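You operate a simulated robot arm through the tools that you are given. There is no shell and no other tool.

You run a simulated robot arm. Do the job below in one go: nothing can be reset, and whatever is moved stays where it is left.

Task
Put things in order on the top of the counter. At the end: the blue steps stands on top of the white paper bundle; the clear water bottle stands where the yellow steps stood; the juice carton (marked "Orange") stands where the clear water bottle stood; the yellow steps stands where the blue steps stood; whatever was shut is shut again. Leave all else as you found it, and nothing knocked over.

It is judged by the outcome, as a careful person would: the job done as asked, and still so three seconds after it is handed in. It fails if anything else is knocked over, pushed out of place, dropped, spilled or broken.

Robot
A 7-joint arm with a two-finger gripper, fixed in place. Base frame: the origin is at the foot of the arm, x ahead of it, y to its left, z up; the work surface is at about z = 900. Lengths are in mm, angles in degrees, forces in N, time in s.
With the tool pointing down near the work surface it reaches from about 340 to 720 mm from the base axis. Its first joint turns from -66.0 to 66.0 degrees. Payload 2.45 kg.
Tool frame: the origin (TCP) lies between the finger pads and is the grasp point; the fingertips stand 26 mm ahead of it; z points along the fingers, y is the line along which they close. Largest opening 96 mm; the body of the gripper starts 69 mm behind the TCP.
Orientation is told as [roll, pitch, yaw] about the base's x, y, z axes, in that order, counted from this pose: with the fingers straight down and closing along the base's y, the tool's x points along the base's -x, its y along +y and its z along -z.

Tools
- The arm moves only by the tool apply_moves. Its argument "increments" is a list of rows, each a list of 7 numbers: the opening, from 0 (shut) to 1 (fully open), then the shift along the tool's x, y, z in mm, then the turn, a rotation vector about the tool's x, y, z in degrees. In form: [[grip, tx, ty, tz, wx, wy, wz], ...]. A call has 1 to 20 rows; each row shifts and turns the commanded pose from where the row before left it, along the tool's axes as they then stand. Rows are played at 5 a second. More than 50 mm and 8.6 degrees between two rows, or a gripper value outside its range, and nothing of the call is played. A pose out of reach is approached as far as the arm can. The call stops where the force on the tool passes 40 N (or 10 N more than at its start, if that is more) or the arm is blocked; 0.2 s more then pass. The fingers move at their own pace and stop on an object; they squeeze with about 27 N. The grip force told is the motor's: it shows also when the fingers shut on nothing. Time passes only in rows, and 0.2 s behind the last, so rows that do not move let the fingers close. The reply holds the time, the measured pose of the TCP, the force on the tool along the base axes, the opening and the grip force, in the units named above and with some noise, with the torque about the TCP (base axes, N m) and any sound that the robot's microphone picked up.
- Cameras (640 x 400 px; columns grow to the right, rows downward): "scene" is fixed at [170.4, -412.3, 1404.2]; the picture's right is [0.62, -0.78, 0.00], its down [-0.59, -0.47, -0.66] and it looks along [0.52, 0.41, -0.75] (base axes); focal length 300 px, centre (320, 200). "wrist" rides on the gripper at [82, 3, -98] in the tool frame; the picture's right is [-0.04, 1.00, 0.00], its down [-0.73, -0.03, -0.68] and it looks along [-0.68, -0.03, 0.73] (tool axes); focal length 256 px, centre (320, 200). There is no depth. A picture from a camera that has moved, and an enlarged one, comes with that camera's place and axes in the base frame and with its lens.
- grab_frame(camera): a new picture of that camera. No time passes.
- enlarge(camera, box): a new picture of the part [left, top, right, bottom] of that camera's present view, enlarged. No time passes.
- hand_in(): hands the job in; it is judged then, once.

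Nothing tells you positions but the pictures and the camera data. Unless the task says otherwise, let go and move clear before handing in.

The tools are called after "Emit:" by a JSON object that holds its "op" and its "data". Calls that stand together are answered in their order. apply_moves: Moves the arm, as the interface text tells. Its arguments: {"type":"object","properties":{"increments":{"type":"array"}},"required":["increments"]} The other tools are called the same way: grab_frame (camera) takes a picture; enlarge (camera, box) takes an enlarged picture of a part of a camera's view; hand_in () hands the job in.

At the start:

```text
t: 0.0
tcp_pos: [432.8, -148.1, 1142.0]
orientation: [-0.1, 0.1, -0.1]
force: [-0.4, 0.8, 0.0]
torque: [0.01, 0.02, 0.0]
grip_width: 95.9
grasp_force: 0.1
```

scene: 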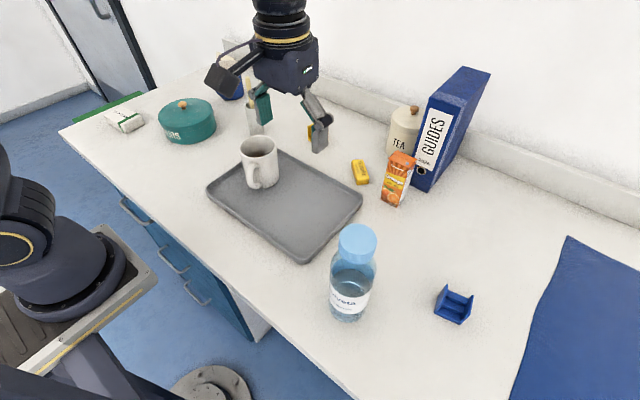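
wrist: 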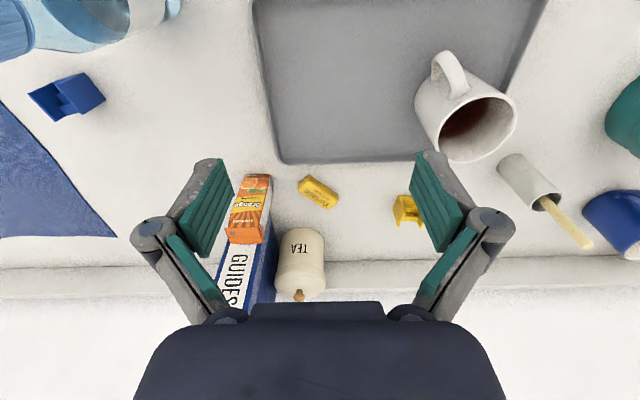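

I see the counter with a tray, mug, teal pot, binder, juice carton, bottle, blue steps, and partly hidden yellow steps behind the gripper. I'll take closer looks before moving.

Emit:
{"op": "enlarge", "data": {"camera": "scene", "box": [60, 60, 220, 160]}}

Emit:
{"op": "enlarge", "data": {"camera": "scene", "box": [200, 40, 360, 140]}}

Emit:
{"op": "enlarge", "data": {"camera": "scene", "box": [320, 120, 480, 220]}}

Emit:
{"op": "enlarge", "data": {"camera": "scene", "box": [320, 220, 480, 320]}}

Emit:
{"op": "enlarge", "data": {"camera": "wrist", "box": [380, 120, 640, 280]}}

Emit:
{"op": "enlarge", "data": {"camera": "wrist", "box": [0, 0, 240, 150]}}

```text
4.00 times, centred on (140, 110) of scene
camera zoom: at [170.4, -412.3, 1404.2], right [0.62, -0.78, 0.0], down [-0.59, -0.47, -0.66], along [0.52, 0.41, -0.75], focal length 1201 px, centre (1040, 560)
```

zoom: 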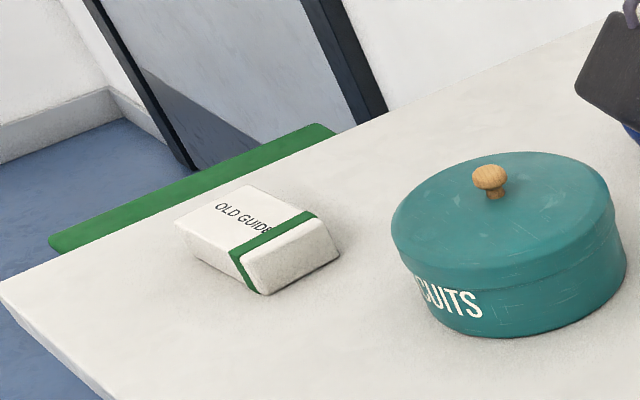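

```text
4.00 times, centred on (280, 90) of scene
camera zoom: at [170.4, -412.3, 1404.2], right [0.62, -0.78, 0.0], down [-0.59, -0.47, -0.66], along [0.52, 0.41, -0.75], focal length 1201 px, centre (480, 640)
```

zoom: 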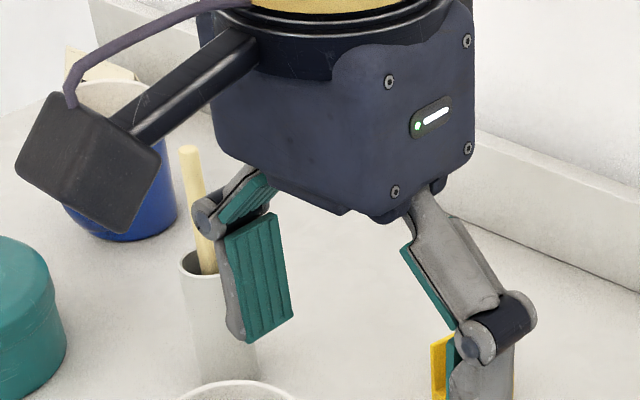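

```text
4.00 times, centred on (400, 170) of scene
camera zoom: at [170.4, -412.3, 1404.2], right [0.62, -0.78, 0.0], down [-0.59, -0.47, -0.66], along [0.52, 0.41, -0.75], focal length 1201 px, centre (0, 320)
```

zoom: 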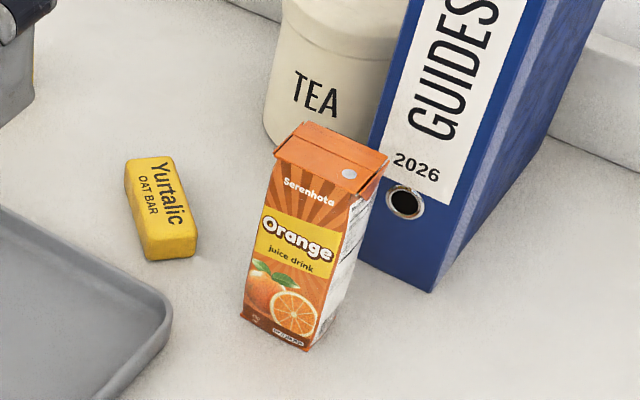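

```text
4.00 times, centred on (400, 270) of scene
camera zoom: at [170.4, -412.3, 1404.2], right [0.62, -0.78, 0.0], down [-0.59, -0.47, -0.66], along [0.52, 0.41, -0.75], focal length 1201 px, centre (0, -80)
```

zoom: 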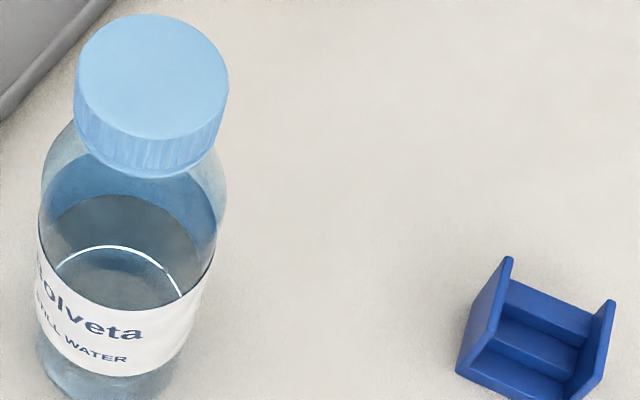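

```text
2.46 times, centred on (510, 200) of wrist
camera zoom: at [350.8, -146.4, 1241.2], right [0.04, 1.0, 0.0], down [0.73, -0.03, 0.68], along [0.68, -0.03, -0.73], focal length 630 px, centre (-148, 200)
```

zoom: 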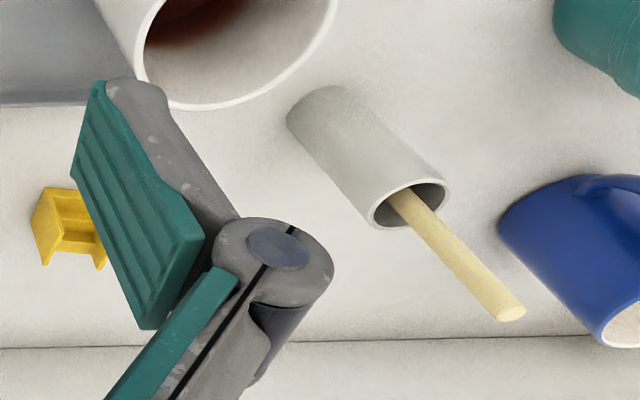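

```text
2.67 times, centred on (120, 75) of wrist
camera zoom: at [350.8, -146.4, 1241.2], right [0.04, 1.0, 0.0], down [0.73, -0.03, 0.68], along [0.68, -0.03, -0.73], focal length 683 px, centre (853, 533)
```

zoom: 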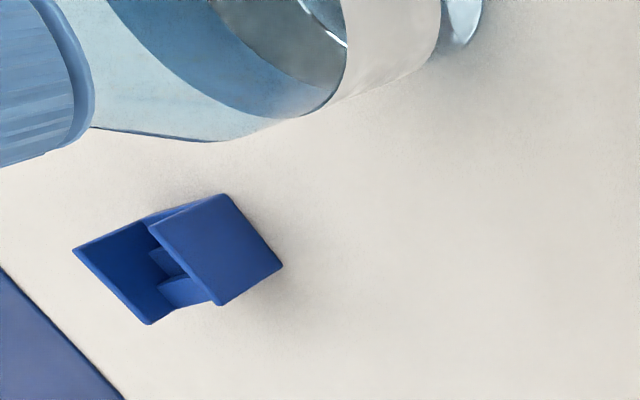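

The paper bundle is the "OLD GUIDES" pack at the far left (~[396, 450]); blue steps near [475, -463], bottle ~[357, -326], carton ~[623, -269], yellow steps ~[695, 3]. Nothing seems to need opening. First I raise the arm and pass over to the blue steps for a close look, which also clears the scene view.

Emit:
{"op": "apply_moves", "data": {"increments": [[1, 0, 0, -40, 0, 0, 0], [1, -5, -45, 0, 0, 0, 0], [1, -5, -45, 0, 0, 0, 0], [1, -5, -45, 0, 0, 0, 0], [1, -5, -45, 0, 0, 0, 0], [1, -5, -45, 0, 0, 0, 0], [1, -5, -45, 0, 0, 0, 0], [1, -5, -42, 0, 0, 0, 0], [1, 0, 0, 0, 0, 0, 0]]}}

Emit:
{"op": "grab_frame", "data": {"camera": "wrist"}}

Emit:
{"op": "grab_frame", "data": {"camera": "scene"}}

```text
t: 2.0
tcp_pos: [455.9, -445.2, 1173.3]
orientation: [0.1, 0.0, 0.1]
force: [-0.5, -0.2, 0.1]
torque: [-0.01, -0.02, 0.05]
grip_width: 96.2
grasp_force: 0.1
out of reach, approached as far as the arm can: row 8
```

```text
taken
camera wrist: at [374.2, -443.7, 1272.2], right [0.04, 1.0, 0.0], down [0.73, -0.03, 0.68], along [0.68, -0.03, -0.73], focal length 256 px, centre (320, 200)
```

wrist: 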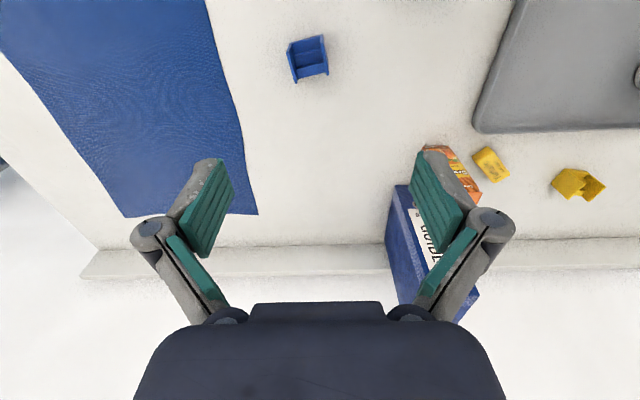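

```text
taken
```

scene: 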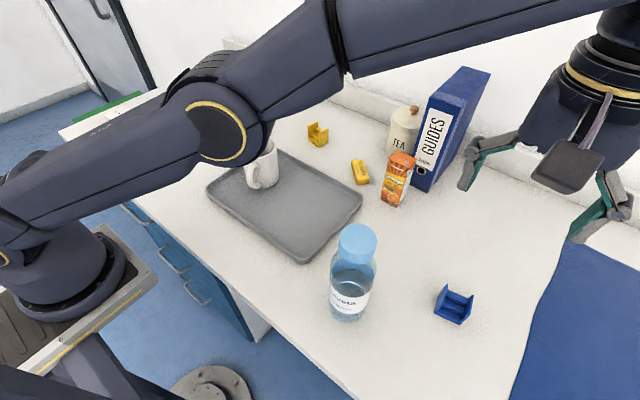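

The blue steps and both other placements are now in clear view; I'm zooming to measure the positions and the orientations precisely.

Emit:
{"op": "enlarge", "data": {"camera": "wrist", "box": [260, 10, 360, 110]}}

Emit:
{"op": "enlarge", "data": {"camera": "scene", "box": [420, 270, 500, 340]}}

Emit:
{"op": "enlarge", "data": {"camera": "scene", "box": [290, 110, 350, 160]}}

Emit:
{"op": "enlarge", "data": {"camera": "scene", "box": [310, 210, 410, 330]}}

Emit:
{"op": "enlarge", "data": {"camera": "scene", "box": [360, 130, 460, 220]}}

Emit:
{"op": "enlarge", "data": {"camera": "wrist", "box": [380, 120, 640, 280]}}

```text
4.00 times, centred on (310, 60) of wrist
camera zoom: at [374.2, -443.7, 1272.2], right [0.04, 1.0, 0.0], down [0.73, -0.03, 0.68], along [0.68, -0.03, -0.73], focal length 1024 px, centre (360, 760)
```

zoom: 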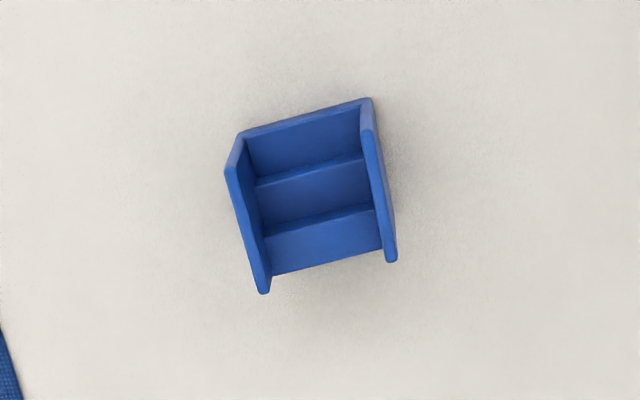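

```text
5.71 times, centred on (460, 305) of scene
camera zoom: at [170.3, -412.4, 1404.2], right [0.62, -0.78, 0.0], down [-0.59, -0.47, -0.66], along [0.52, 0.41, -0.75], focal length 1715 px, centre (-480, -400)
```

zoom: 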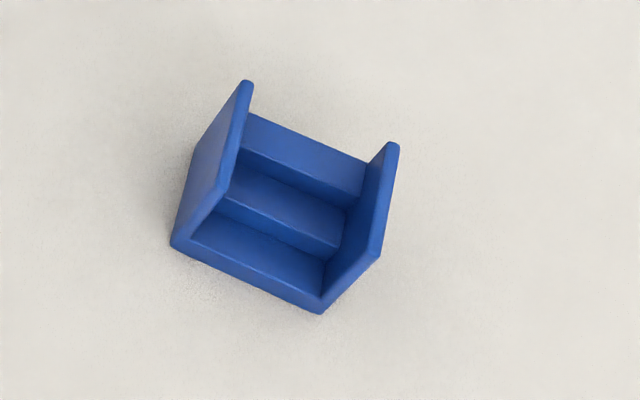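

```text
8.00 times, centred on (320, 135) of scene
camera zoom: at [170.3, -412.4, 1404.2], right [0.62, -0.78, 0.0], down [-0.59, -0.47, -0.66], along [0.52, 0.41, -0.75], focal length 2401 px, centre (320, 720)
```

zoom: 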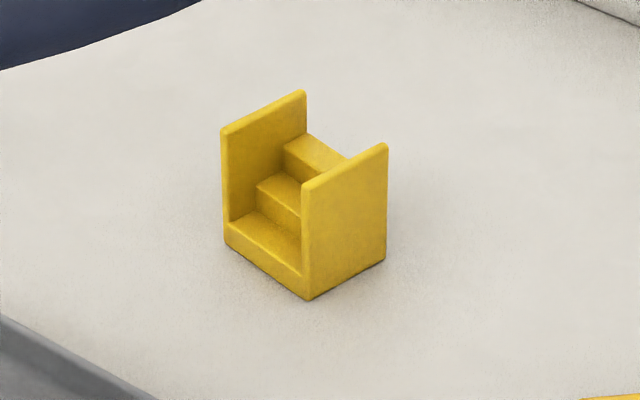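

```text
3.33 times, centred on (360, 270) of scene
camera zoom: at [170.3, -412.4, 1404.2], right [0.62, -0.78, 0.0], down [-0.59, -0.47, -0.66], along [0.52, 0.41, -0.75], focal length 1000 px, centre (187, -33)
```

zoom: 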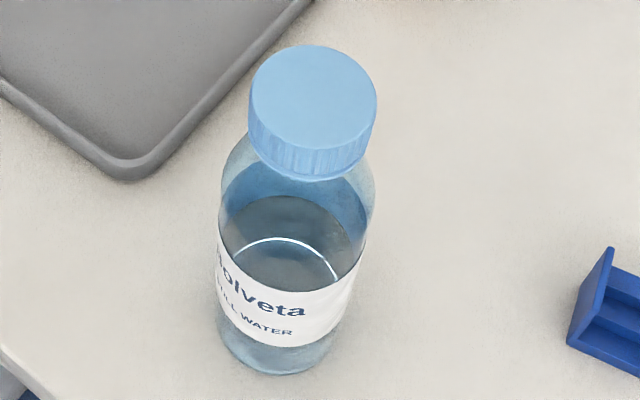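

```text
4.44 times, centred on (410, 175) of scene
camera zoom: at [170.3, -412.4, 1404.2], right [0.62, -0.78, 0.0], down [-0.59, -0.47, -0.66], along [0.52, 0.41, -0.75], focal length 1334 px, centre (-80, 311)
```

zoom: 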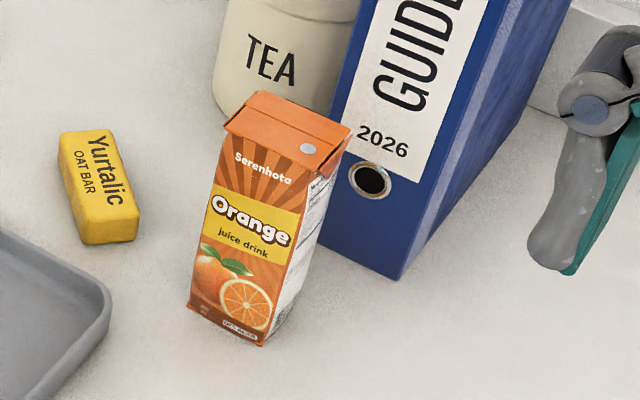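

```text
2.46 times, centred on (510, 200) of wrist
camera zoom: at [374.2, -443.7, 1272.2], right [0.04, 1.0, 0.0], down [0.73, -0.03, 0.68], along [0.68, -0.03, -0.73], focal length 630 px, centre (-148, 200)
```

zoom: 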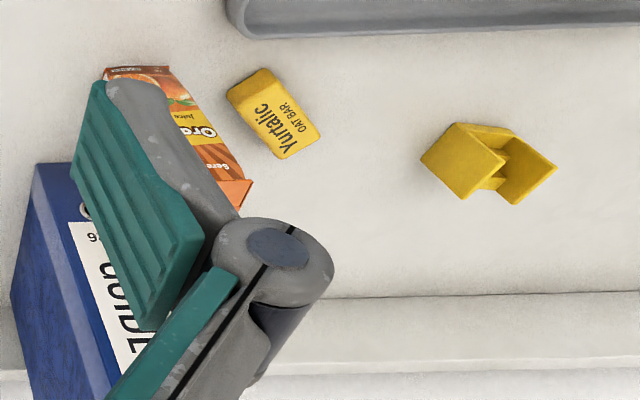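

Blue steps: centre ≈ [462, -462], turned about 10.7°, roughly 42 wide, 37 deep and 40 high. I turn the gripper to match, lower part way, and check the pose.

Emit:
{"op": "apply_moves", "data": {"increments": [[1, 0, 0, 40, 0, 0, -5.35], [1, 0, 0, 40, 0, 0, -5.35], [1, 0, 0, 40, 0, 0, 0], [1, 0, 0, 0, 0, 0, 0]]}}

```text
t: 3.0
tcp_pos: [455.7, -446.0, 1055.0]
orientation: [0.0, -0.1, 10.8]
force: [0.5, 0.1, 0.1]
torque: [-0.02, 0.02, 0.0]
grip_width: 95.7
grasp_force: 0.1
```

Pose is as measured. I shift over the centre and lower to just above the steps to check alignment.

Emit:
{"op": "apply_moves", "data": {"increments": [[1, -3.2, -16.9, 0, 0, 0, 0], [1, 0, 0, 35, 0, 0, 0], [1, 0, 0, 32, 0, 0, 0], [1, 0, 0, 0, 0, 0, 0]]}}

Emit:
{"op": "grab_frame", "data": {"camera": "wrist"}}

Emit:
{"op": "enlarge", "data": {"camera": "scene", "box": [390, 220, 550, 340]}}

```text
t: 4.0
tcp_pos: [463.3, -460.8, 987.8]
orientation: [0.1, 0.0, 10.7]
force: [-1.2, -0.4, 0.0]
torque: [0.01, -0.01, -0.02]
grip_width: 96.1
grasp_force: 0.0
```

```text
taken
camera wrist: at [381.8, -473.9, 1085.5], right [-0.15, 0.99, 0.0], down [0.73, 0.11, 0.68], along [0.67, 0.1, -0.73], focal length 256 px, centre (320, 200)
```

wrist: 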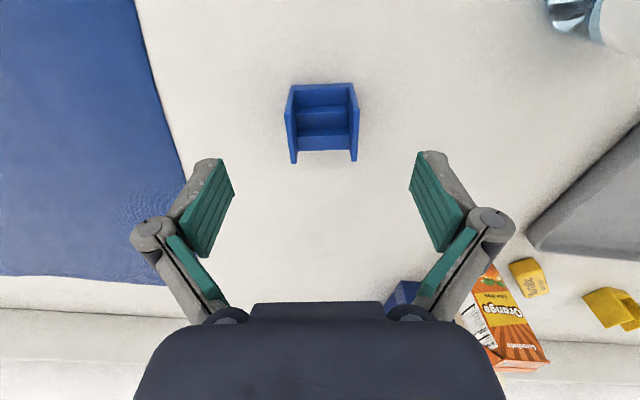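

```text
3.33 times, centred on (470, 280) of scene
camera zoom: at [170.4, -412.3, 1404.2], right [0.62, -0.78, 0.0], down [-0.59, -0.47, -0.66], along [0.52, 0.41, -0.75], focal length 1000 px, centre (-180, -67)
```

zoom: 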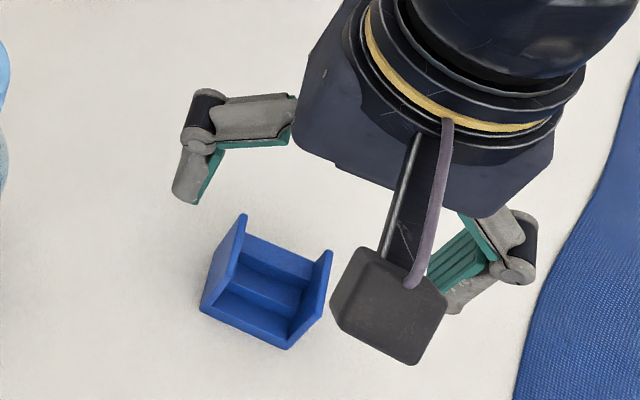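

The gripper is square and centred over the steps. Descending and gripping by the side panels.

Emit:
{"op": "apply_moves", "data": {"increments": [[1, 0, 0, 30, 0, 0, 0], [1, 0, 0, 25, 0, 0, 0], [1, 0, 0, 0, 0, 0, 0], [0, 0, 0, 0, 0, 0, 0], [0, 0, 0, 0, 0, 0, 0], [0, 0, 0, 0, 0, 0, 0], [0, 0, 0, 0, 0, 0, 0], [0, 0, 0, 0, 0, 0, 0]]}}

Emit:
{"op": "grab_frame", "data": {"camera": "wrist"}}

```text
t: 5.8
tcp_pos: [463.3, -461.2, 932.8]
orientation: [0.0, 0.0, 10.7]
force: [-0.3, 0.3, 0.0]
torque: [0.01, -0.03, -0.03]
grip_width: 42.5
grasp_force: 26.9
```

```text
taken
camera wrist: at [381.9, -474.6, 1031.1], right [-0.15, 0.99, 0.0], down [0.73, 0.11, 0.68], along [0.67, 0.1, -0.73], focal length 256 px, centre (320, 200)
```

wrist: 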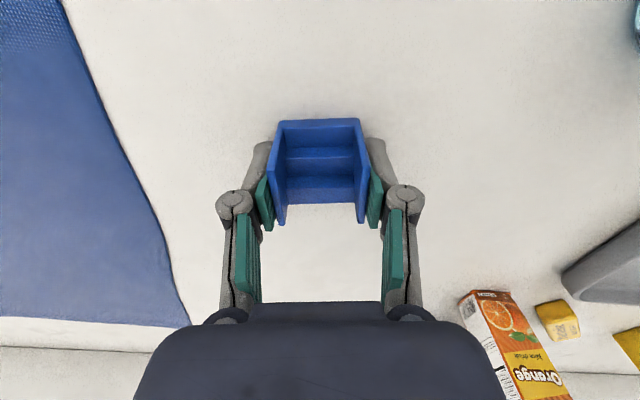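

The steps are gripped at 42.5 mm. I lift them high, then swing over the tray towards the left side at a height above everything.

Emit:
{"op": "apply_moves", "data": {"increments": [[0, 0, 0, -42, 0, 0, 0], [0, 0, 0, -42, 0, 0, 0], [0, 0, 0, -42, 0, 0, 0], [0, 0, 0, -42, 0, 0, 0], [0, -9, 28.8, -22, 0, 0, 0], [0, -9, 28.8, -22, 0, 0, 0], [0, -8.9, 47.2, 0, 0, 0, 0], [0, -8.9, 47.2, 0, 0, 0, 0], [0, -8.9, 47.2, 0, 0, 0, 0], [0, -8.9, 47.2, 0, 0, 0, 0], [0, -8.9, 47.2, 0, 0, 0, 0], [0, -8.9, 47.2, 0, 0, 0, 0], [0, -8.9, 47.2, 0, 0, 0, 0], [0, -8.9, 47.2, 0, 0, 0, 0], [0, -8.9, 47.2, 0, 0, 0, 0], [0, -8.9, 47.2, 0, 0, 0, 0], [0, 0, 0, 0, 0, 0, 0]]}}

Emit:
{"op": "grab_frame", "data": {"camera": "wrist"}}

Emit:
{"op": "grab_frame", "data": {"camera": "scene"}}

```text
t: 9.4
tcp_pos: [470.5, 79.5, 1145.4]
orientation: [0.0, 0.1, 10.7]
force: [-0.4, -0.3, -0.3]
torque: [0.0, 0.01, 0.0]
grip_width: 42.8
grasp_force: 27.5
```

```text
taken
camera wrist: at [389.2, 67.2, 1243.0], right [-0.15, 0.99, 0.0], down [0.73, 0.11, 0.68], along [0.67, 0.1, -0.73], focal length 256 px, centre (320, 200)
```

wrist: 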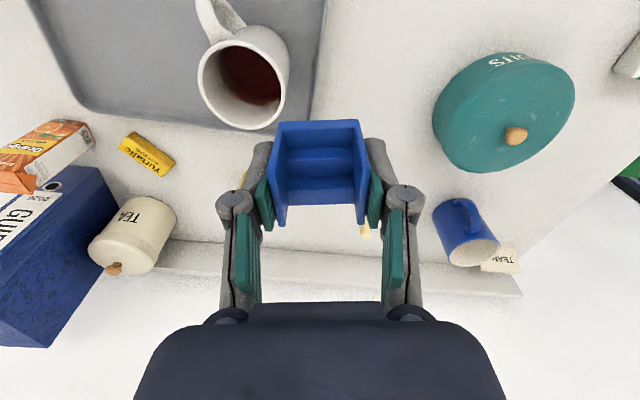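

```text
taken
```

scene: 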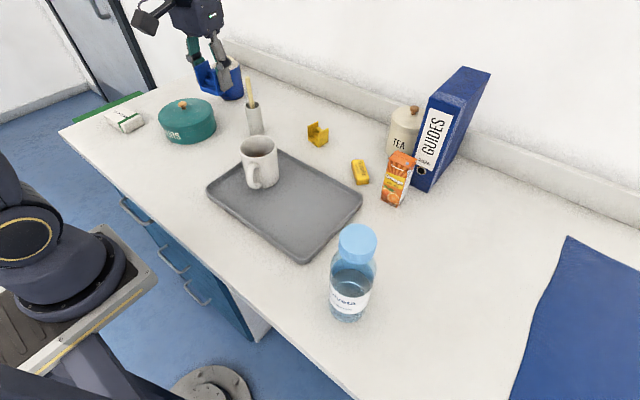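

The steps are held steady. I move closer to the paper bundle to view it from above.

Emit:
{"op": "apply_moves", "data": {"increments": [[0, 11.3, 47.9, 0, 0, 0, 0], [0, 11.3, 47.9, 0, 0, 0, 0], [0, 11.3, 47.9, 0, 0, 0, 0], [0, 11.3, 47.9, 0, 0, 0, 0], [0, -8.9, 47.2, 0, 0, 0, 0], [0, -8.9, 47.2, 0, 0, 0, 0], [0, 0, 0, 0, 0, 0, 0]]}}

Emit:
{"op": "grab_frame", "data": {"camera": "wrist"}}

Emit:
{"op": "grab_frame", "data": {"camera": "scene"}}

```text
t: 11.0
tcp_pos: [389.4, 356.1, 1143.8]
orientation: [-0.1, 0.1, 10.7]
force: [-0.3, -0.4, -0.8]
torque: [-0.01, -0.02, 0.03]
grip_width: 42.6
grasp_force: 27.0
```

```text
taken
camera wrist: at [307.8, 343.1, 1241.9], right [-0.15, 0.99, 0.0], down [0.73, 0.11, 0.68], along [0.67, 0.1, -0.73], focal length 256 px, centre (320, 200)
```

wrist: 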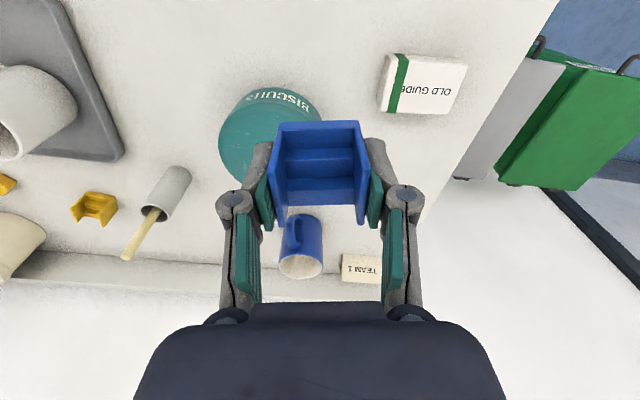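

```text
taken
```

scene: 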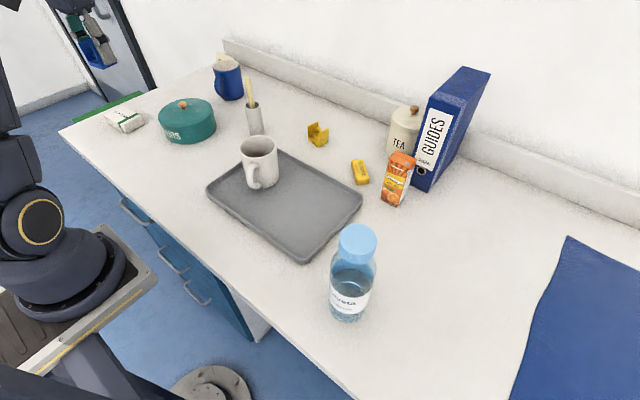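

Emit:
{"op": "enlarge", "data": {"camera": "wrist", "box": [360, 30, 490, 130]}}

Emit:
{"op": "enlarge", "data": {"camera": "scene", "box": [90, 90, 170, 140]}}

Emit:
{"op": "enlarge", "data": {"camera": "scene", "box": [290, 110, 350, 160]}}

```text
4.00 times, centred on (425, 80) of wrist
camera zoom: at [307.8, 343.1, 1241.9], right [-0.15, 0.99, 0.0], down [0.73, 0.11, 0.68], along [0.67, 0.1, -0.73], focal length 1024 px, centre (-100, 680)
```

zoom: 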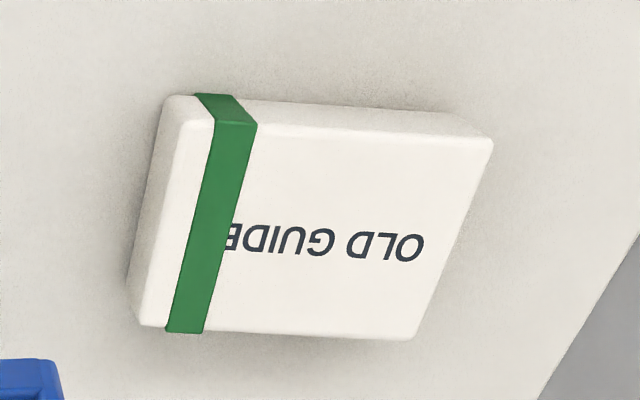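

```text
8.00 times, centred on (130, 115) of scene
camera zoom: at [170.4, -412.3, 1404.2], right [0.62, -0.78, 0.0], down [-0.59, -0.47, -0.66], along [0.52, 0.41, -0.75], focal length 2401 px, centre (1840, 880)
```

zoom: 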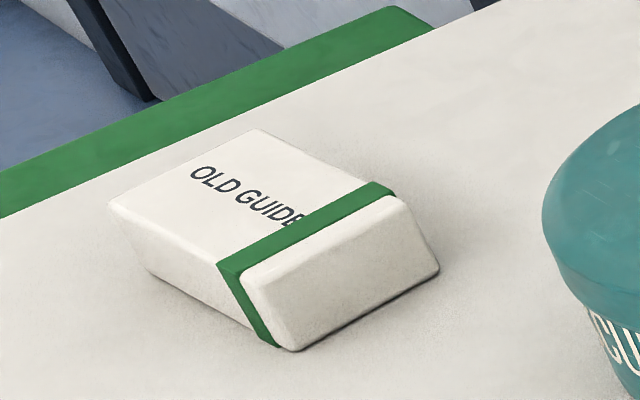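

```text
8.00 times, centred on (320, 135) of scene
camera zoom: at [170.4, -412.3, 1404.2], right [0.62, -0.78, 0.0], down [-0.59, -0.47, -0.66], along [0.52, 0.41, -0.75], focal length 2401 px, centre (320, 720)
```

zoom: 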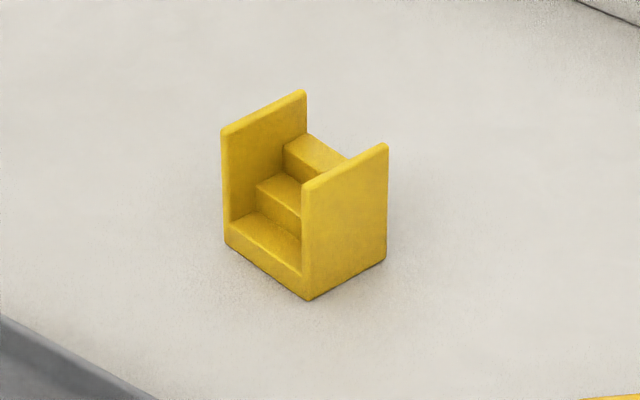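

The bundle's top is about [401, 480], z ≈ 928, turned ~6°; the ribbon lies at its y<457 end. I'll carry the steps over at [402, 483] and start lowering, checking before contact.

Emit:
{"op": "apply_moves", "data": {"increments": [[0, 0, 0, 0, 0, 0, 4.7], [0, -8.73, 41.6, 0, 0, 0, 0], [0, -8.73, 41.6, 0, 0, 0, 0], [0, -8.73, 41.6, 0, 0, 0, 0], [0, 0, 0, 40, 0, 0, 0], [0, 0, 0, 40, 0, 0, 0], [0, 0, 0, 40, 0, 0, 0], [0, 0, 0, 30, 0, 0, 0], [0, 0, 0, 0, 0, 0, 0]]}}

Emit:
{"op": "grab_frame", "data": {"camera": "wrist"}}

Emit:
{"op": "enlarge", "data": {"camera": "scene", "box": [60, 60, 220, 160]}}

```text
t: 13.0
tcp_pos: [401.3, 480.4, 994.0]
orientation: [0.0, 0.0, 6.0]
force: [0.1, -1.3, 0.1]
torque: [0.01, -0.04, 0.0]
grip_width: 43.1
grasp_force: 26.6
```

```text
taken
camera wrist: at [320.4, 474.3, 1091.6], right [-0.07, 1.0, 0.0], down [0.73, 0.05, 0.68], along [0.68, 0.04, -0.73], focal length 256 px, centre (320, 200)
```

wrist: 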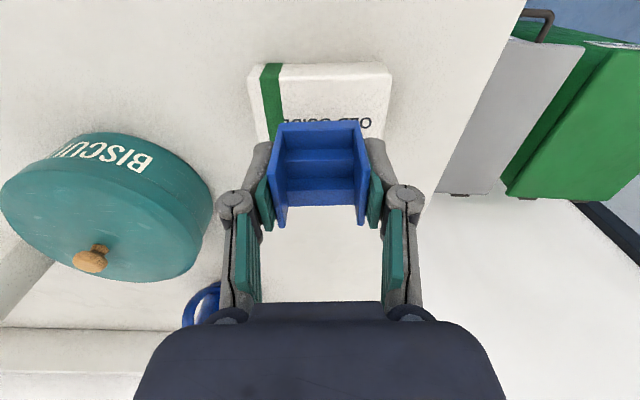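

```text
4.00 times, centred on (140, 110) of scene
camera zoom: at [170.4, -412.3, 1404.2], right [0.62, -0.78, 0.0], down [-0.59, -0.47, -0.66], along [0.52, 0.41, -0.75], focal length 1201 px, centre (1040, 560)
```

zoom: 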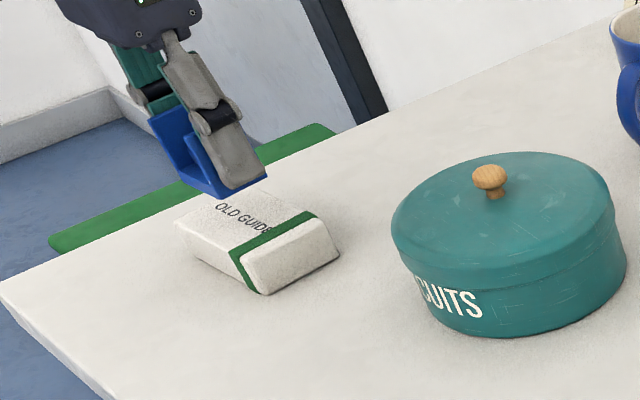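

Alignment is good. Lowering most of the way, then in small steps to feel the contact.

Emit:
{"op": "apply_moves", "data": {"increments": [[0, 0, 2, 12, 0, 0, 0], [0, 0, 0, 12, 0, 0, 0], [0, 0, 0, 3, 0, 0, 0], [0, 0, 0, 0, 0, 0, 0]]}}

Emit:
{"op": "enlarge", "data": {"camera": "scene", "box": [80, 70, 180, 140]}}

Emit:
{"op": "grab_frame", "data": {"camera": "wrist"}}

```text
t: 14.0
tcp_pos: [402.1, 483.9, 966.7]
orientation: [-0.1, 0.0, 6.1]
force: [0.6, 0.3, -0.2]
torque: [0.02, -0.01, -0.03]
grip_width: 43.0
grasp_force: 26.6
```

```text
5.71 times, centred on (130, 105) of scene
camera zoom: at [170.4, -412.3, 1404.2], right [0.62, -0.78, 0.0], down [-0.59, -0.47, -0.66], along [0.52, 0.41, -0.75], focal length 1715 px, centre (1406, 743)
```

zoom: 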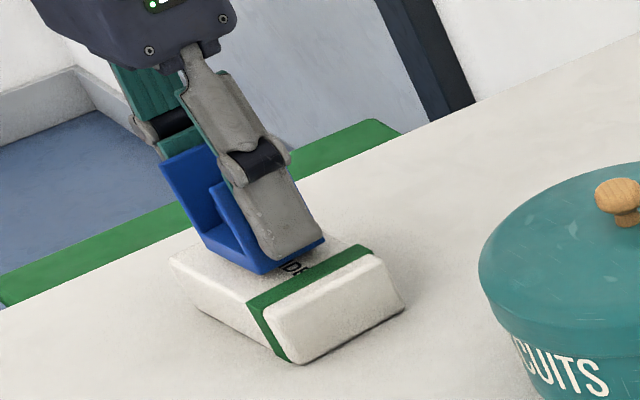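

```text
taken
camera wrist: at [320.2, 477.1, 1065.5], right [-0.07, 1.0, 0.0], down [0.73, 0.05, 0.68], along [0.68, 0.04, -0.73], focal length 256 px, centre (320, 200)
```

wrist: 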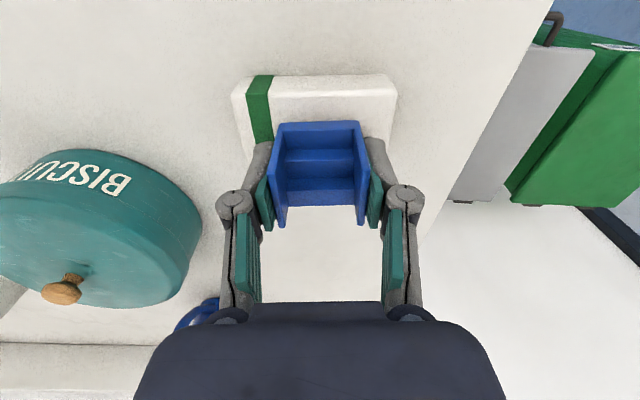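

The steps hover just above the bundle within its edges. I nudge 2 mm towards the base side and lower gently.

Emit:
{"op": "apply_moves", "data": {"increments": [[0, 2, 0, 0, 0, 0, 0], [0, 0, 0, 1.5, 0, 0, 0], [0, 0, 0, 1.5, 0, 0, 0], [0, 0, 0, 0, 0, 0, 0]]}}

Emit:
{"op": "enlarge", "data": {"camera": "scene", "box": [80, 70, 180, 140]}}

```text
t: 15.0
tcp_pos: [399.2, 482.5, 964.5]
orientation: [0.0, 0.0, 6.1]
force: [-0.1, 0.3, -1.2]
torque: [0.01, -0.01, 0.01]
grip_width: 43.0
grasp_force: 27.1
```

```text
5.71 times, centred on (130, 105) of scene
camera zoom: at [170.4, -412.3, 1404.2], right [0.62, -0.78, 0.0], down [-0.59, -0.47, -0.66], along [0.52, 0.41, -0.75], focal length 1715 px, centre (1406, 743)
```

zoom: 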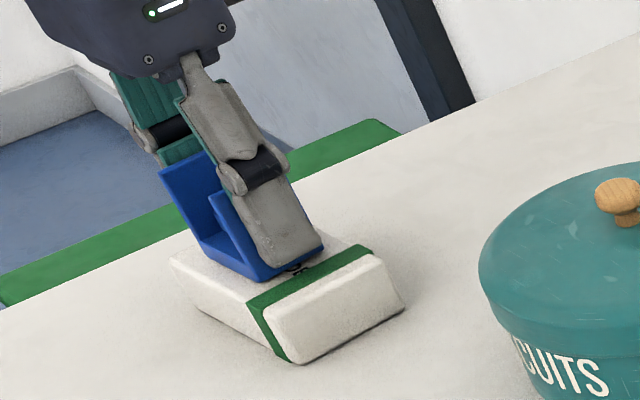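

Emit:
{"op": "apply_moves", "data": {"increments": [[0, 0, 0, 1.5, 0, 0, 0], [0, 0, 0, 0, 0, 0, 0]]}}

Emit:
{"op": "enlarge", "data": {"camera": "scene", "box": [80, 70, 180, 140]}}

```text
t: 15.6
tcp_pos: [399.5, 482.9, 963.7]
orientation: [-0.1, 0.0, 6.0]
force: [-0.8, -0.2, -0.9]
torque: [0.02, -0.01, 0.0]
grip_width: 43.3
grasp_force: 27.4
```

```text
5.71 times, centred on (130, 105) of scene
camera zoom: at [170.4, -412.3, 1404.2], right [0.62, -0.78, 0.0], down [-0.59, -0.47, -0.66], along [0.52, 0.41, -0.75], focal length 1715 px, centre (1406, 743)
```

zoom: 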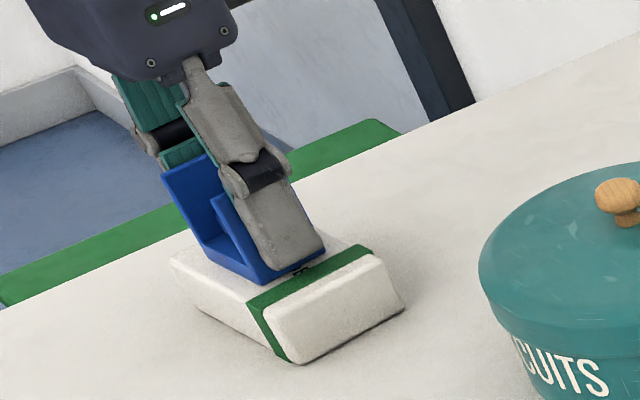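

Emit:
{"op": "apply_moves", "data": {"increments": [[0, 0, 0, 1.5, 0, 0, 0], [0, 0, 0, 0, 0, 0, 0]]}}

Emit:
{"op": "apply_moves", "data": {"increments": [[0, 0, 0, 1.5, 0, 0, 0], [0, 0, 0, 0, 0, 0, 0]]}}

```text
t: 16.2
tcp_pos: [399.2, 482.8, 962.0]
orientation: [0.2, -0.1, 6.0]
force: [-1.1, -4.2, 13.0]
torque: [-0.18, -0.04, -0.04]
grip_width: 42.7
grasp_force: 26.9
```

```text
t: 16.8
tcp_pos: [399.2, 484.0, 961.5]
orientation: [0.2, -0.1, 6.1]
force: [0.4, -1.9, 19.8]
torque: [-0.05, -0.02, 0.0]
grip_width: 42.8
grasp_force: 27.4
```

Firm contact with the bundle. I ease off 1 mm, open, and lift straight up.

Emit:
{"op": "apply_moves", "data": {"increments": [[0, 0, 0, -1, 0, 0, 0], [0.6, 0, 0, 0, 0, 0, 0], [0.75, 0, 0, 0, 0, 0, 0], [0.75, 0, 0, 0, 0, 0, 0], [0.75, 0, 0, -15, 0, 0, 0], [0.75, 0, 0, -30, 0, 0, 0], [0.75, 0, 0, -40, 0, 0, 0], [0.75, 0, 0, -40, 0, 0, 0], [0.75, 0, 0, -40, 0, 0, 0], [0.75, 0, 0, 0, 0, 0, 0]]}}

Emit:
{"op": "grab_frame", "data": {"camera": "wrist"}}

Emit:
{"op": "enlarge", "data": {"camera": "scene", "box": [80, 70, 180, 140]}}

```text
t: 19.0
tcp_pos: [399.0, 483.4, 1126.6]
orientation: [0.0, -0.1, 6.1]
force: [-0.1, 0.0, -0.9]
torque: [0.02, -0.01, 0.0]
grip_width: 71.9
grasp_force: 0.0
```

```text
taken
camera wrist: at [317.7, 477.4, 1224.2], right [-0.07, 1.0, 0.0], down [0.73, 0.05, 0.68], along [0.68, 0.04, -0.73], focal length 256 px, centre (320, 200)
```

wrist: 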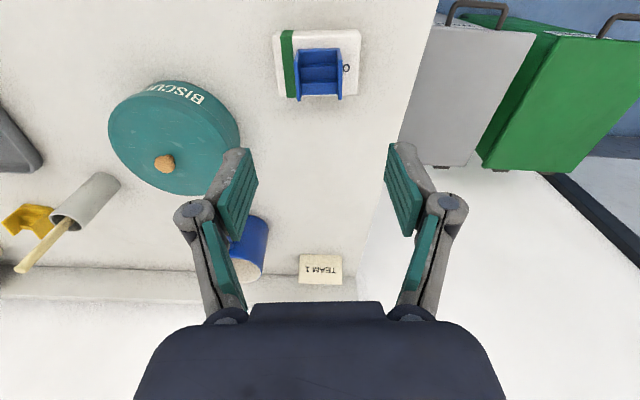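

```text
5.71 times, centred on (130, 105) of scene
camera zoom: at [170.4, -412.3, 1404.2], right [0.62, -0.78, 0.0], down [-0.59, -0.47, -0.66], along [0.52, 0.41, -0.75], focal length 1715 px, centre (1406, 743)
```

zoom: 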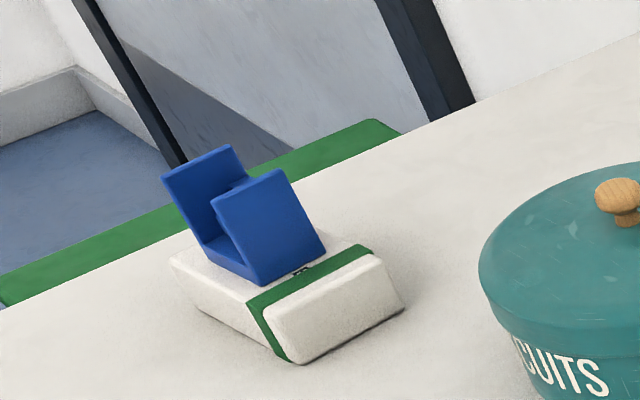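

Blue steps now stand squarely on the bundle. Next, the yellow steps (about [685, 0], turned ~-10.5°): I turn the gripper and travel over high, stopping short to view them.

Emit:
{"op": "apply_moves", "data": {"increments": [[0.85, 0, 0, 0, 0, 0, 8.3], [0.85, 0, 0, 0, 0, 0, 8.3], [0.85, -20.2, -44.2, 0, 0, 0, 0], [0.85, -20.2, -44.2, 0, 0, 0, 0], [0.85, -20.2, -44.2, 0, 0, 0, 0], [0.85, -20.2, -44.2, 0, 0, 0, 0], [0.85, -20.2, -44.2, 0, 0, 0, 0], [0.85, -20.2, -44.2, 0, 0, 0, 0], [0.85, -17.1, -37.5, 0, 0, 0, 0], [0.85, -17.1, -37.5, 0, 0, 0, 0], [0.85, -17.1, -37.5, 0, 0, 0, 0], [0.85, -17.1, -37.5, 0, 0, 0, 0], [0.85, -17.1, -37.5, 0, 0, 0, 0], [0.85, -39.3, 7.3, 21, 0, 0, 0], [0.85, -39.3, 7.3, 21, 0, 0, 0], [0.85, 0, 0, 0, 0, 0, 0]]}}

Emit:
{"op": "grab_frame", "data": {"camera": "wrist"}}

Emit:
{"op": "enlarge", "data": {"camera": "wrist", "box": [270, 100, 370, 200]}}

Emit:
{"op": "grab_frame", "data": {"camera": "scene"}}

```text
t: 22.4
tcp_pos: [600.8, 1.8, 1085.1]
orientation: [-0.1, 0.0, -10.6]
force: [0.2, 0.7, -0.5]
torque: [0.0, 0.0, 0.01]
grip_width: 81.6
grasp_force: 0.1
```

```text
taken
camera wrist: at [521.4, 19.3, 1182.1], right [0.22, 0.97, 0.0], down [0.72, -0.16, 0.68], along [0.66, -0.15, -0.73], focal length 256 px, centre (320, 200)
```

wrist: 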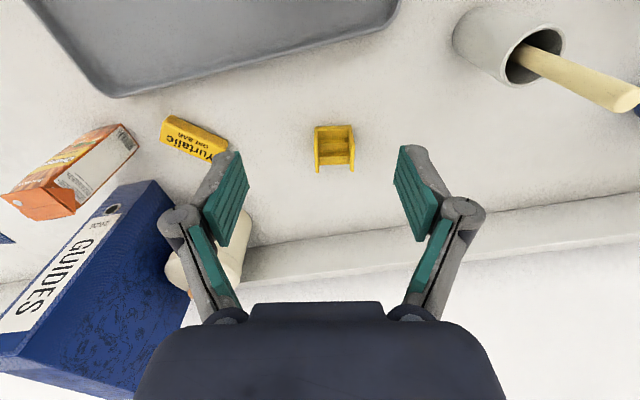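

```text
4.00 times, centred on (320, 150) of wrist
camera zoom: at [521.4, 19.3, 1182.1], right [0.22, 0.97, 0.0], down [0.72, -0.16, 0.68], along [0.66, -0.15, -0.73], focal length 1024 px, centre (320, 400)
```

zoom: 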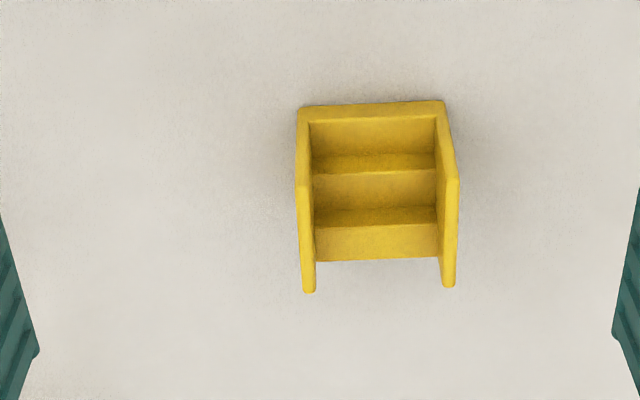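

```text
taken
```

scene: 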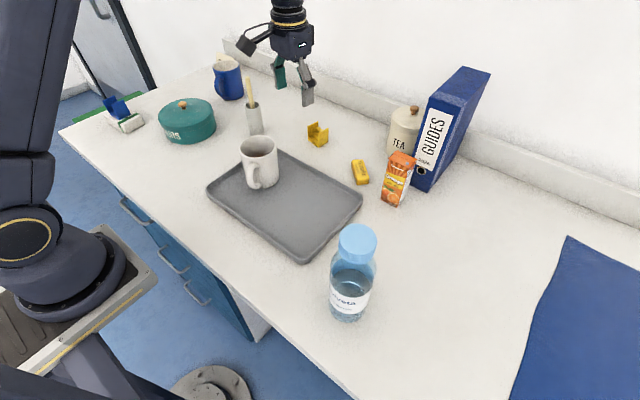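

Yellow steps: centre ≈ [683.5, -1.5], turned ≈ -10°. Moving above them and lowering part way.

Emit:
{"op": "apply_moves", "data": {"increments": [[0.85, -20.5, 3, 35, 0, 0, 0], [0.85, -30.5, 4.5, 20, 0, 0, 0], [0.85, -30.9, 4.5, 15, 0, 0, 0], [0.85, 0, 0, 25, 0, 0, 0], [0.85, 0, 0, 0, 0, 0, 0]]}}

Emit:
{"op": "grab_frame", "data": {"camera": "wrist"}}

Emit:
{"op": "enlarge", "data": {"camera": "scene", "box": [250, 80, 370, 170]}}

```text
t: 23.6
tcp_pos: [683.7, -1.0, 989.3]
orientation: [0.0, 0.0, -10.5]
force: [-0.1, 0.0, 0.9]
torque: [0.01, -0.01, 0.01]
grip_width: 81.6
grasp_force: 0.1
```

```text
taken
camera wrist: at [603.4, 16.2, 1087.2], right [0.22, 0.97, 0.0], down [0.72, -0.16, 0.68], along [0.66, -0.15, -0.73], focal length 256 px, centre (320, 200)
```

wrist: 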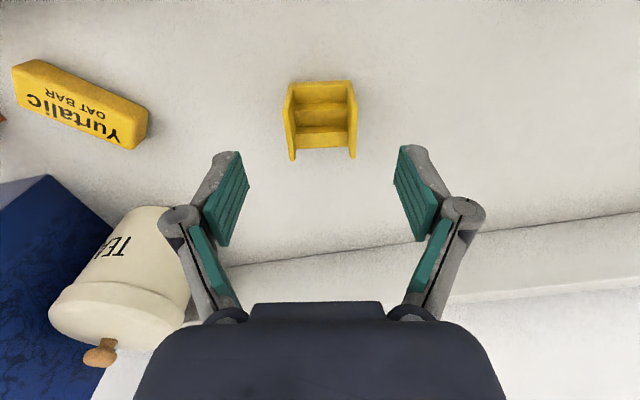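

```text
4.44 times, centred on (310, 125) of scene
camera zoom: at [170.4, -412.3, 1404.2], right [0.62, -0.78, 0.0], down [-0.59, -0.47, -0.66], along [0.52, 0.41, -0.75], focal length 1334 px, centre (364, 533)
```

zoom: 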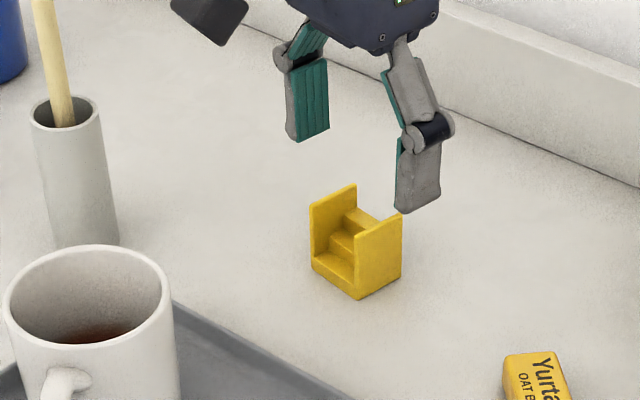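

The view is the same as for the blue steps' grip, so I go down and grip.

Emit:
{"op": "apply_moves", "data": {"increments": [[0.85, 0, 0, 30, 0, 0, 0], [0.85, 0, 0, 26, 0, 0, 0], [0.85, 0, 0, 0, 0, 0, 0], [0, 0, 0, 0, 0, 0, 0], [0, 0, 0, 0, 0, 0, 0], [0, 0, 0, 0, 0, 0, 0], [0, 0, 0, 0, 0, 0, 0]]}}

Emit:
{"op": "grab_frame", "data": {"camera": "wrist"}}

Emit:
{"op": "enlarge", "data": {"camera": "scene", "box": [290, 110, 350, 160]}}

```text
t: 25.2
tcp_pos: [683.7, -1.5, 933.7]
orientation: [0.0, -0.1, -10.5]
force: [0.0, -0.4, -1.2]
torque: [0.0, -0.02, 0.01]
grip_width: 42.9
grasp_force: 27.3
```

```text
taken
camera wrist: at [603.5, 16.0, 1031.6], right [0.22, 0.97, 0.0], down [0.72, -0.16, 0.68], along [0.66, -0.15, -0.73], focal length 256 px, centre (320, 200)
```

wrist: 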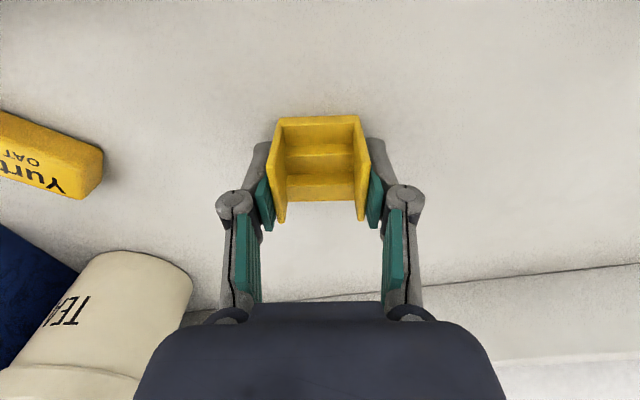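

```text
8.00 times, centred on (320, 135) of scene
camera zoom: at [170.4, -412.3, 1404.2], right [0.62, -0.78, 0.0], down [-0.59, -0.47, -0.66], along [0.52, 0.41, -0.75], focal length 2401 px, centre (320, 720)
```

zoom: 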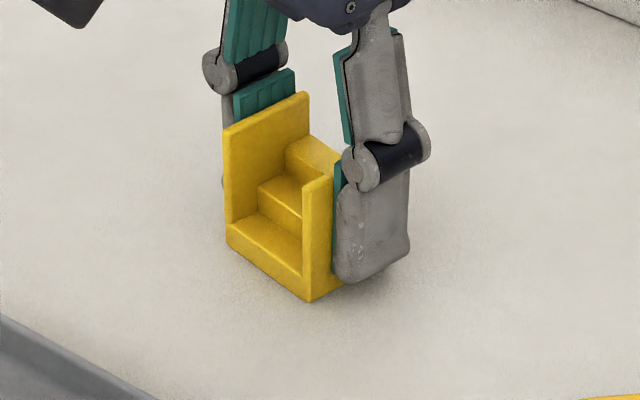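

Yellow steps gripped at [683.7, -1.5]. I lift and carry them to the spot where the blue steps stood, turning to that steps' heading on the way.

Emit:
{"op": "apply_moves", "data": {"increments": [[0, 0, 0, -40, 0, 0, 0], [0, 0, 0, -40, 0, 0, 0], [0, 24.6, -21, -15.7, 0, 0, 0], [0, 24.6, -21, -15.7, 0, 0, 0], [0, 24.6, -21, -15.7, 0, 0, 0], [0, 20, -29.1, -20, 0, 0, 0], [0, 20, -29.1, -20, 0, 0, 0], [0, 20, -29.1, -20, 0, 0, 0], [0, 20, -29.1, -20, 0, 0, 0], [0, 0, 0, 0, 0, 0, -7.07], [0, 0, 0, 0, 0, 0, -7.07], [0, 0, 0, 0, 0, 0, -7.07], [0, 11, -40.4, 0, 0, 0, 0], [0, 11, -40.4, 0, 0, 0, 0], [0, 11, -40.4, 0, 0, 0, 0], [0, 11, -40.4, 0, 0, 0, 0], [0, 11, -40.4, 0, 0, 0, 0], [0, 11, -40.4, 0, 0, 0, 0], [0, 0, 0, 0, 0, 0, 0]]}}

Emit:
{"op": "grab_frame", "data": {"camera": "scene"}}

Emit:
{"op": "grab_frame", "data": {"camera": "wrist"}}

```text
t: 29.2
tcp_pos: [478.5, -401.0, 1140.4]
orientation: [0.0, -0.1, 10.7]
force: [-0.6, -0.4, -0.1]
torque: [-0.03, -0.02, 0.03]
grip_width: 43.0
grasp_force: 27.1
```

```text
taken
```

scene: 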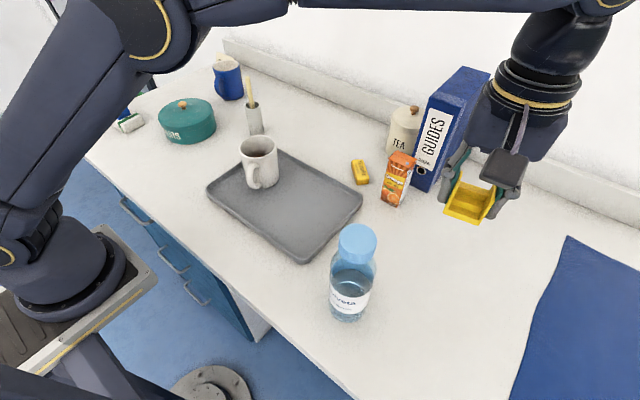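

```text
taken
camera wrist: at [398.1, -414.3, 1238.1], right [-0.15, 0.99, 0.0], down [0.73, 0.11, 0.68], along [0.67, 0.1, -0.73], focal length 256 px, centre (320, 200)
```

wrist: 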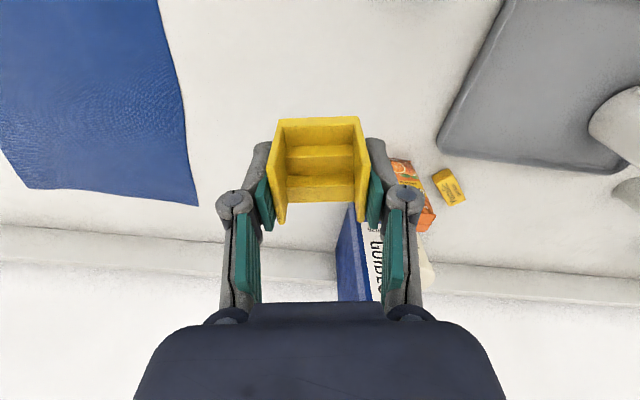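

Emit:
{"op": "apply_moves", "data": {"increments": [[0, 13, -28.1, 20, 0, 0, 0], [0, 13, -28.1, 20, 0, 0, 0], [0, 0, 0, 40, 0, 0, 0], [0, 0, 0, 40, 0, 0, 0], [0, 0, 0, 40, 0, 0, 0], [0, 0, 0, 38, 0, 0, 0], [0, 0, 0, 0, 0, 0, 0]]}}

Emit:
{"op": "enlarge", "data": {"camera": "scene", "box": [420, 270, 500, 340]}}

```text
t: 30.8
tcp_pos: [463.8, -461.9, 941.5]
orientation: [0.0, -0.1, 10.6]
force: [-0.8, 0.3, -2.1]
torque: [0.0, -0.04, 0.01]
grip_width: 43.0
grasp_force: 27.3
```

```text
5.71 times, centred on (460, 305) of scene
camera zoom: at [170.4, -412.3, 1404.2], right [0.62, -0.78, 0.0], down [-0.59, -0.47, -0.66], along [0.52, 0.41, -0.75], focal length 1715 px, centre (-480, -400)
```

zoom: 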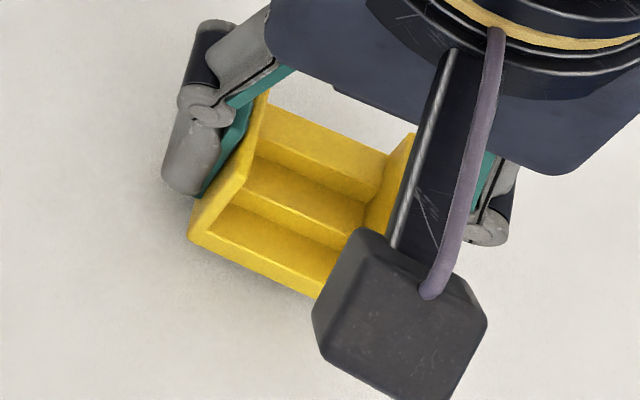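

Just above the counter. Lowering gently to contact.

Emit:
{"op": "apply_moves", "data": {"increments": [[0, 0, 0, 3, 0, 0, 0], [0, 0, 0, 3, 0, 0, 0], [0, 0, 0, 1, 0, 0, 0], [0, 0, 0, 0, 0, 0, 0]]}}

Emit:
{"op": "apply_moves", "data": {"increments": [[0, 0, 0, 1, 0, 0, 0], [0, 0, 0, 0, 0, 0, 0]]}}

Emit:
{"op": "apply_moves", "data": {"increments": [[0, 0, 0, 1, 0, 0, 0], [0, 0, 0, 0, 0, 0, 0]]}}

```text
t: 31.8
tcp_pos: [463.3, -461.3, 934.6]
orientation: [-0.1, 0.0, 10.6]
force: [-0.9, -0.2, -0.3]
torque: [-0.03, 0.01, 0.01]
grip_width: 42.9
grasp_force: 27.1
```

```text
t: 32.4
tcp_pos: [463.4, -461.5, 934.8]
orientation: [-0.1, 0.0, 10.6]
force: [-0.3, 0.4, 0.3]
torque: [0.02, 0.01, 0.01]
grip_width: 43.0
grasp_force: 27.5
```

```text
t: 33.0
tcp_pos: [463.2, -461.7, 933.4]
orientation: [0.0, -0.1, 10.6]
force: [0.4, 0.8, 0.4]
torque: [0.02, 0.0, 0.02]
grip_width: 42.6
grasp_force: 26.6
```

Emit:
{"op": "apply_moves", "data": {"increments": [[0, 0, 0, 1, 0, 0, 0], [0, 0, 0, 0, 0, 0, 0]]}}

Emit:
{"op": "apply_moves", "data": {"increments": [[0, 0, 0, 0.7, 0, 0, 0], [0, 0, 0, 0, 0, 0, 0]]}}

```text
t: 33.6
tcp_pos: [463.5, -460.9, 934.7]
orientation: [-0.1, 0.0, 10.6]
force: [-2.6, 1.8, 9.7]
torque: [0.14, 0.01, -0.01]
grip_width: 42.8
grasp_force: 27.4
```

```text
t: 34.2
tcp_pos: [463.6, -461.8, 932.7]
orientation: [-0.1, -0.1, 10.8]
force: [-3.1, 3.3, 19.4]
torque: [0.08, 0.11, 0.02]
grip_width: 43.1
grasp_force: 27.0
```

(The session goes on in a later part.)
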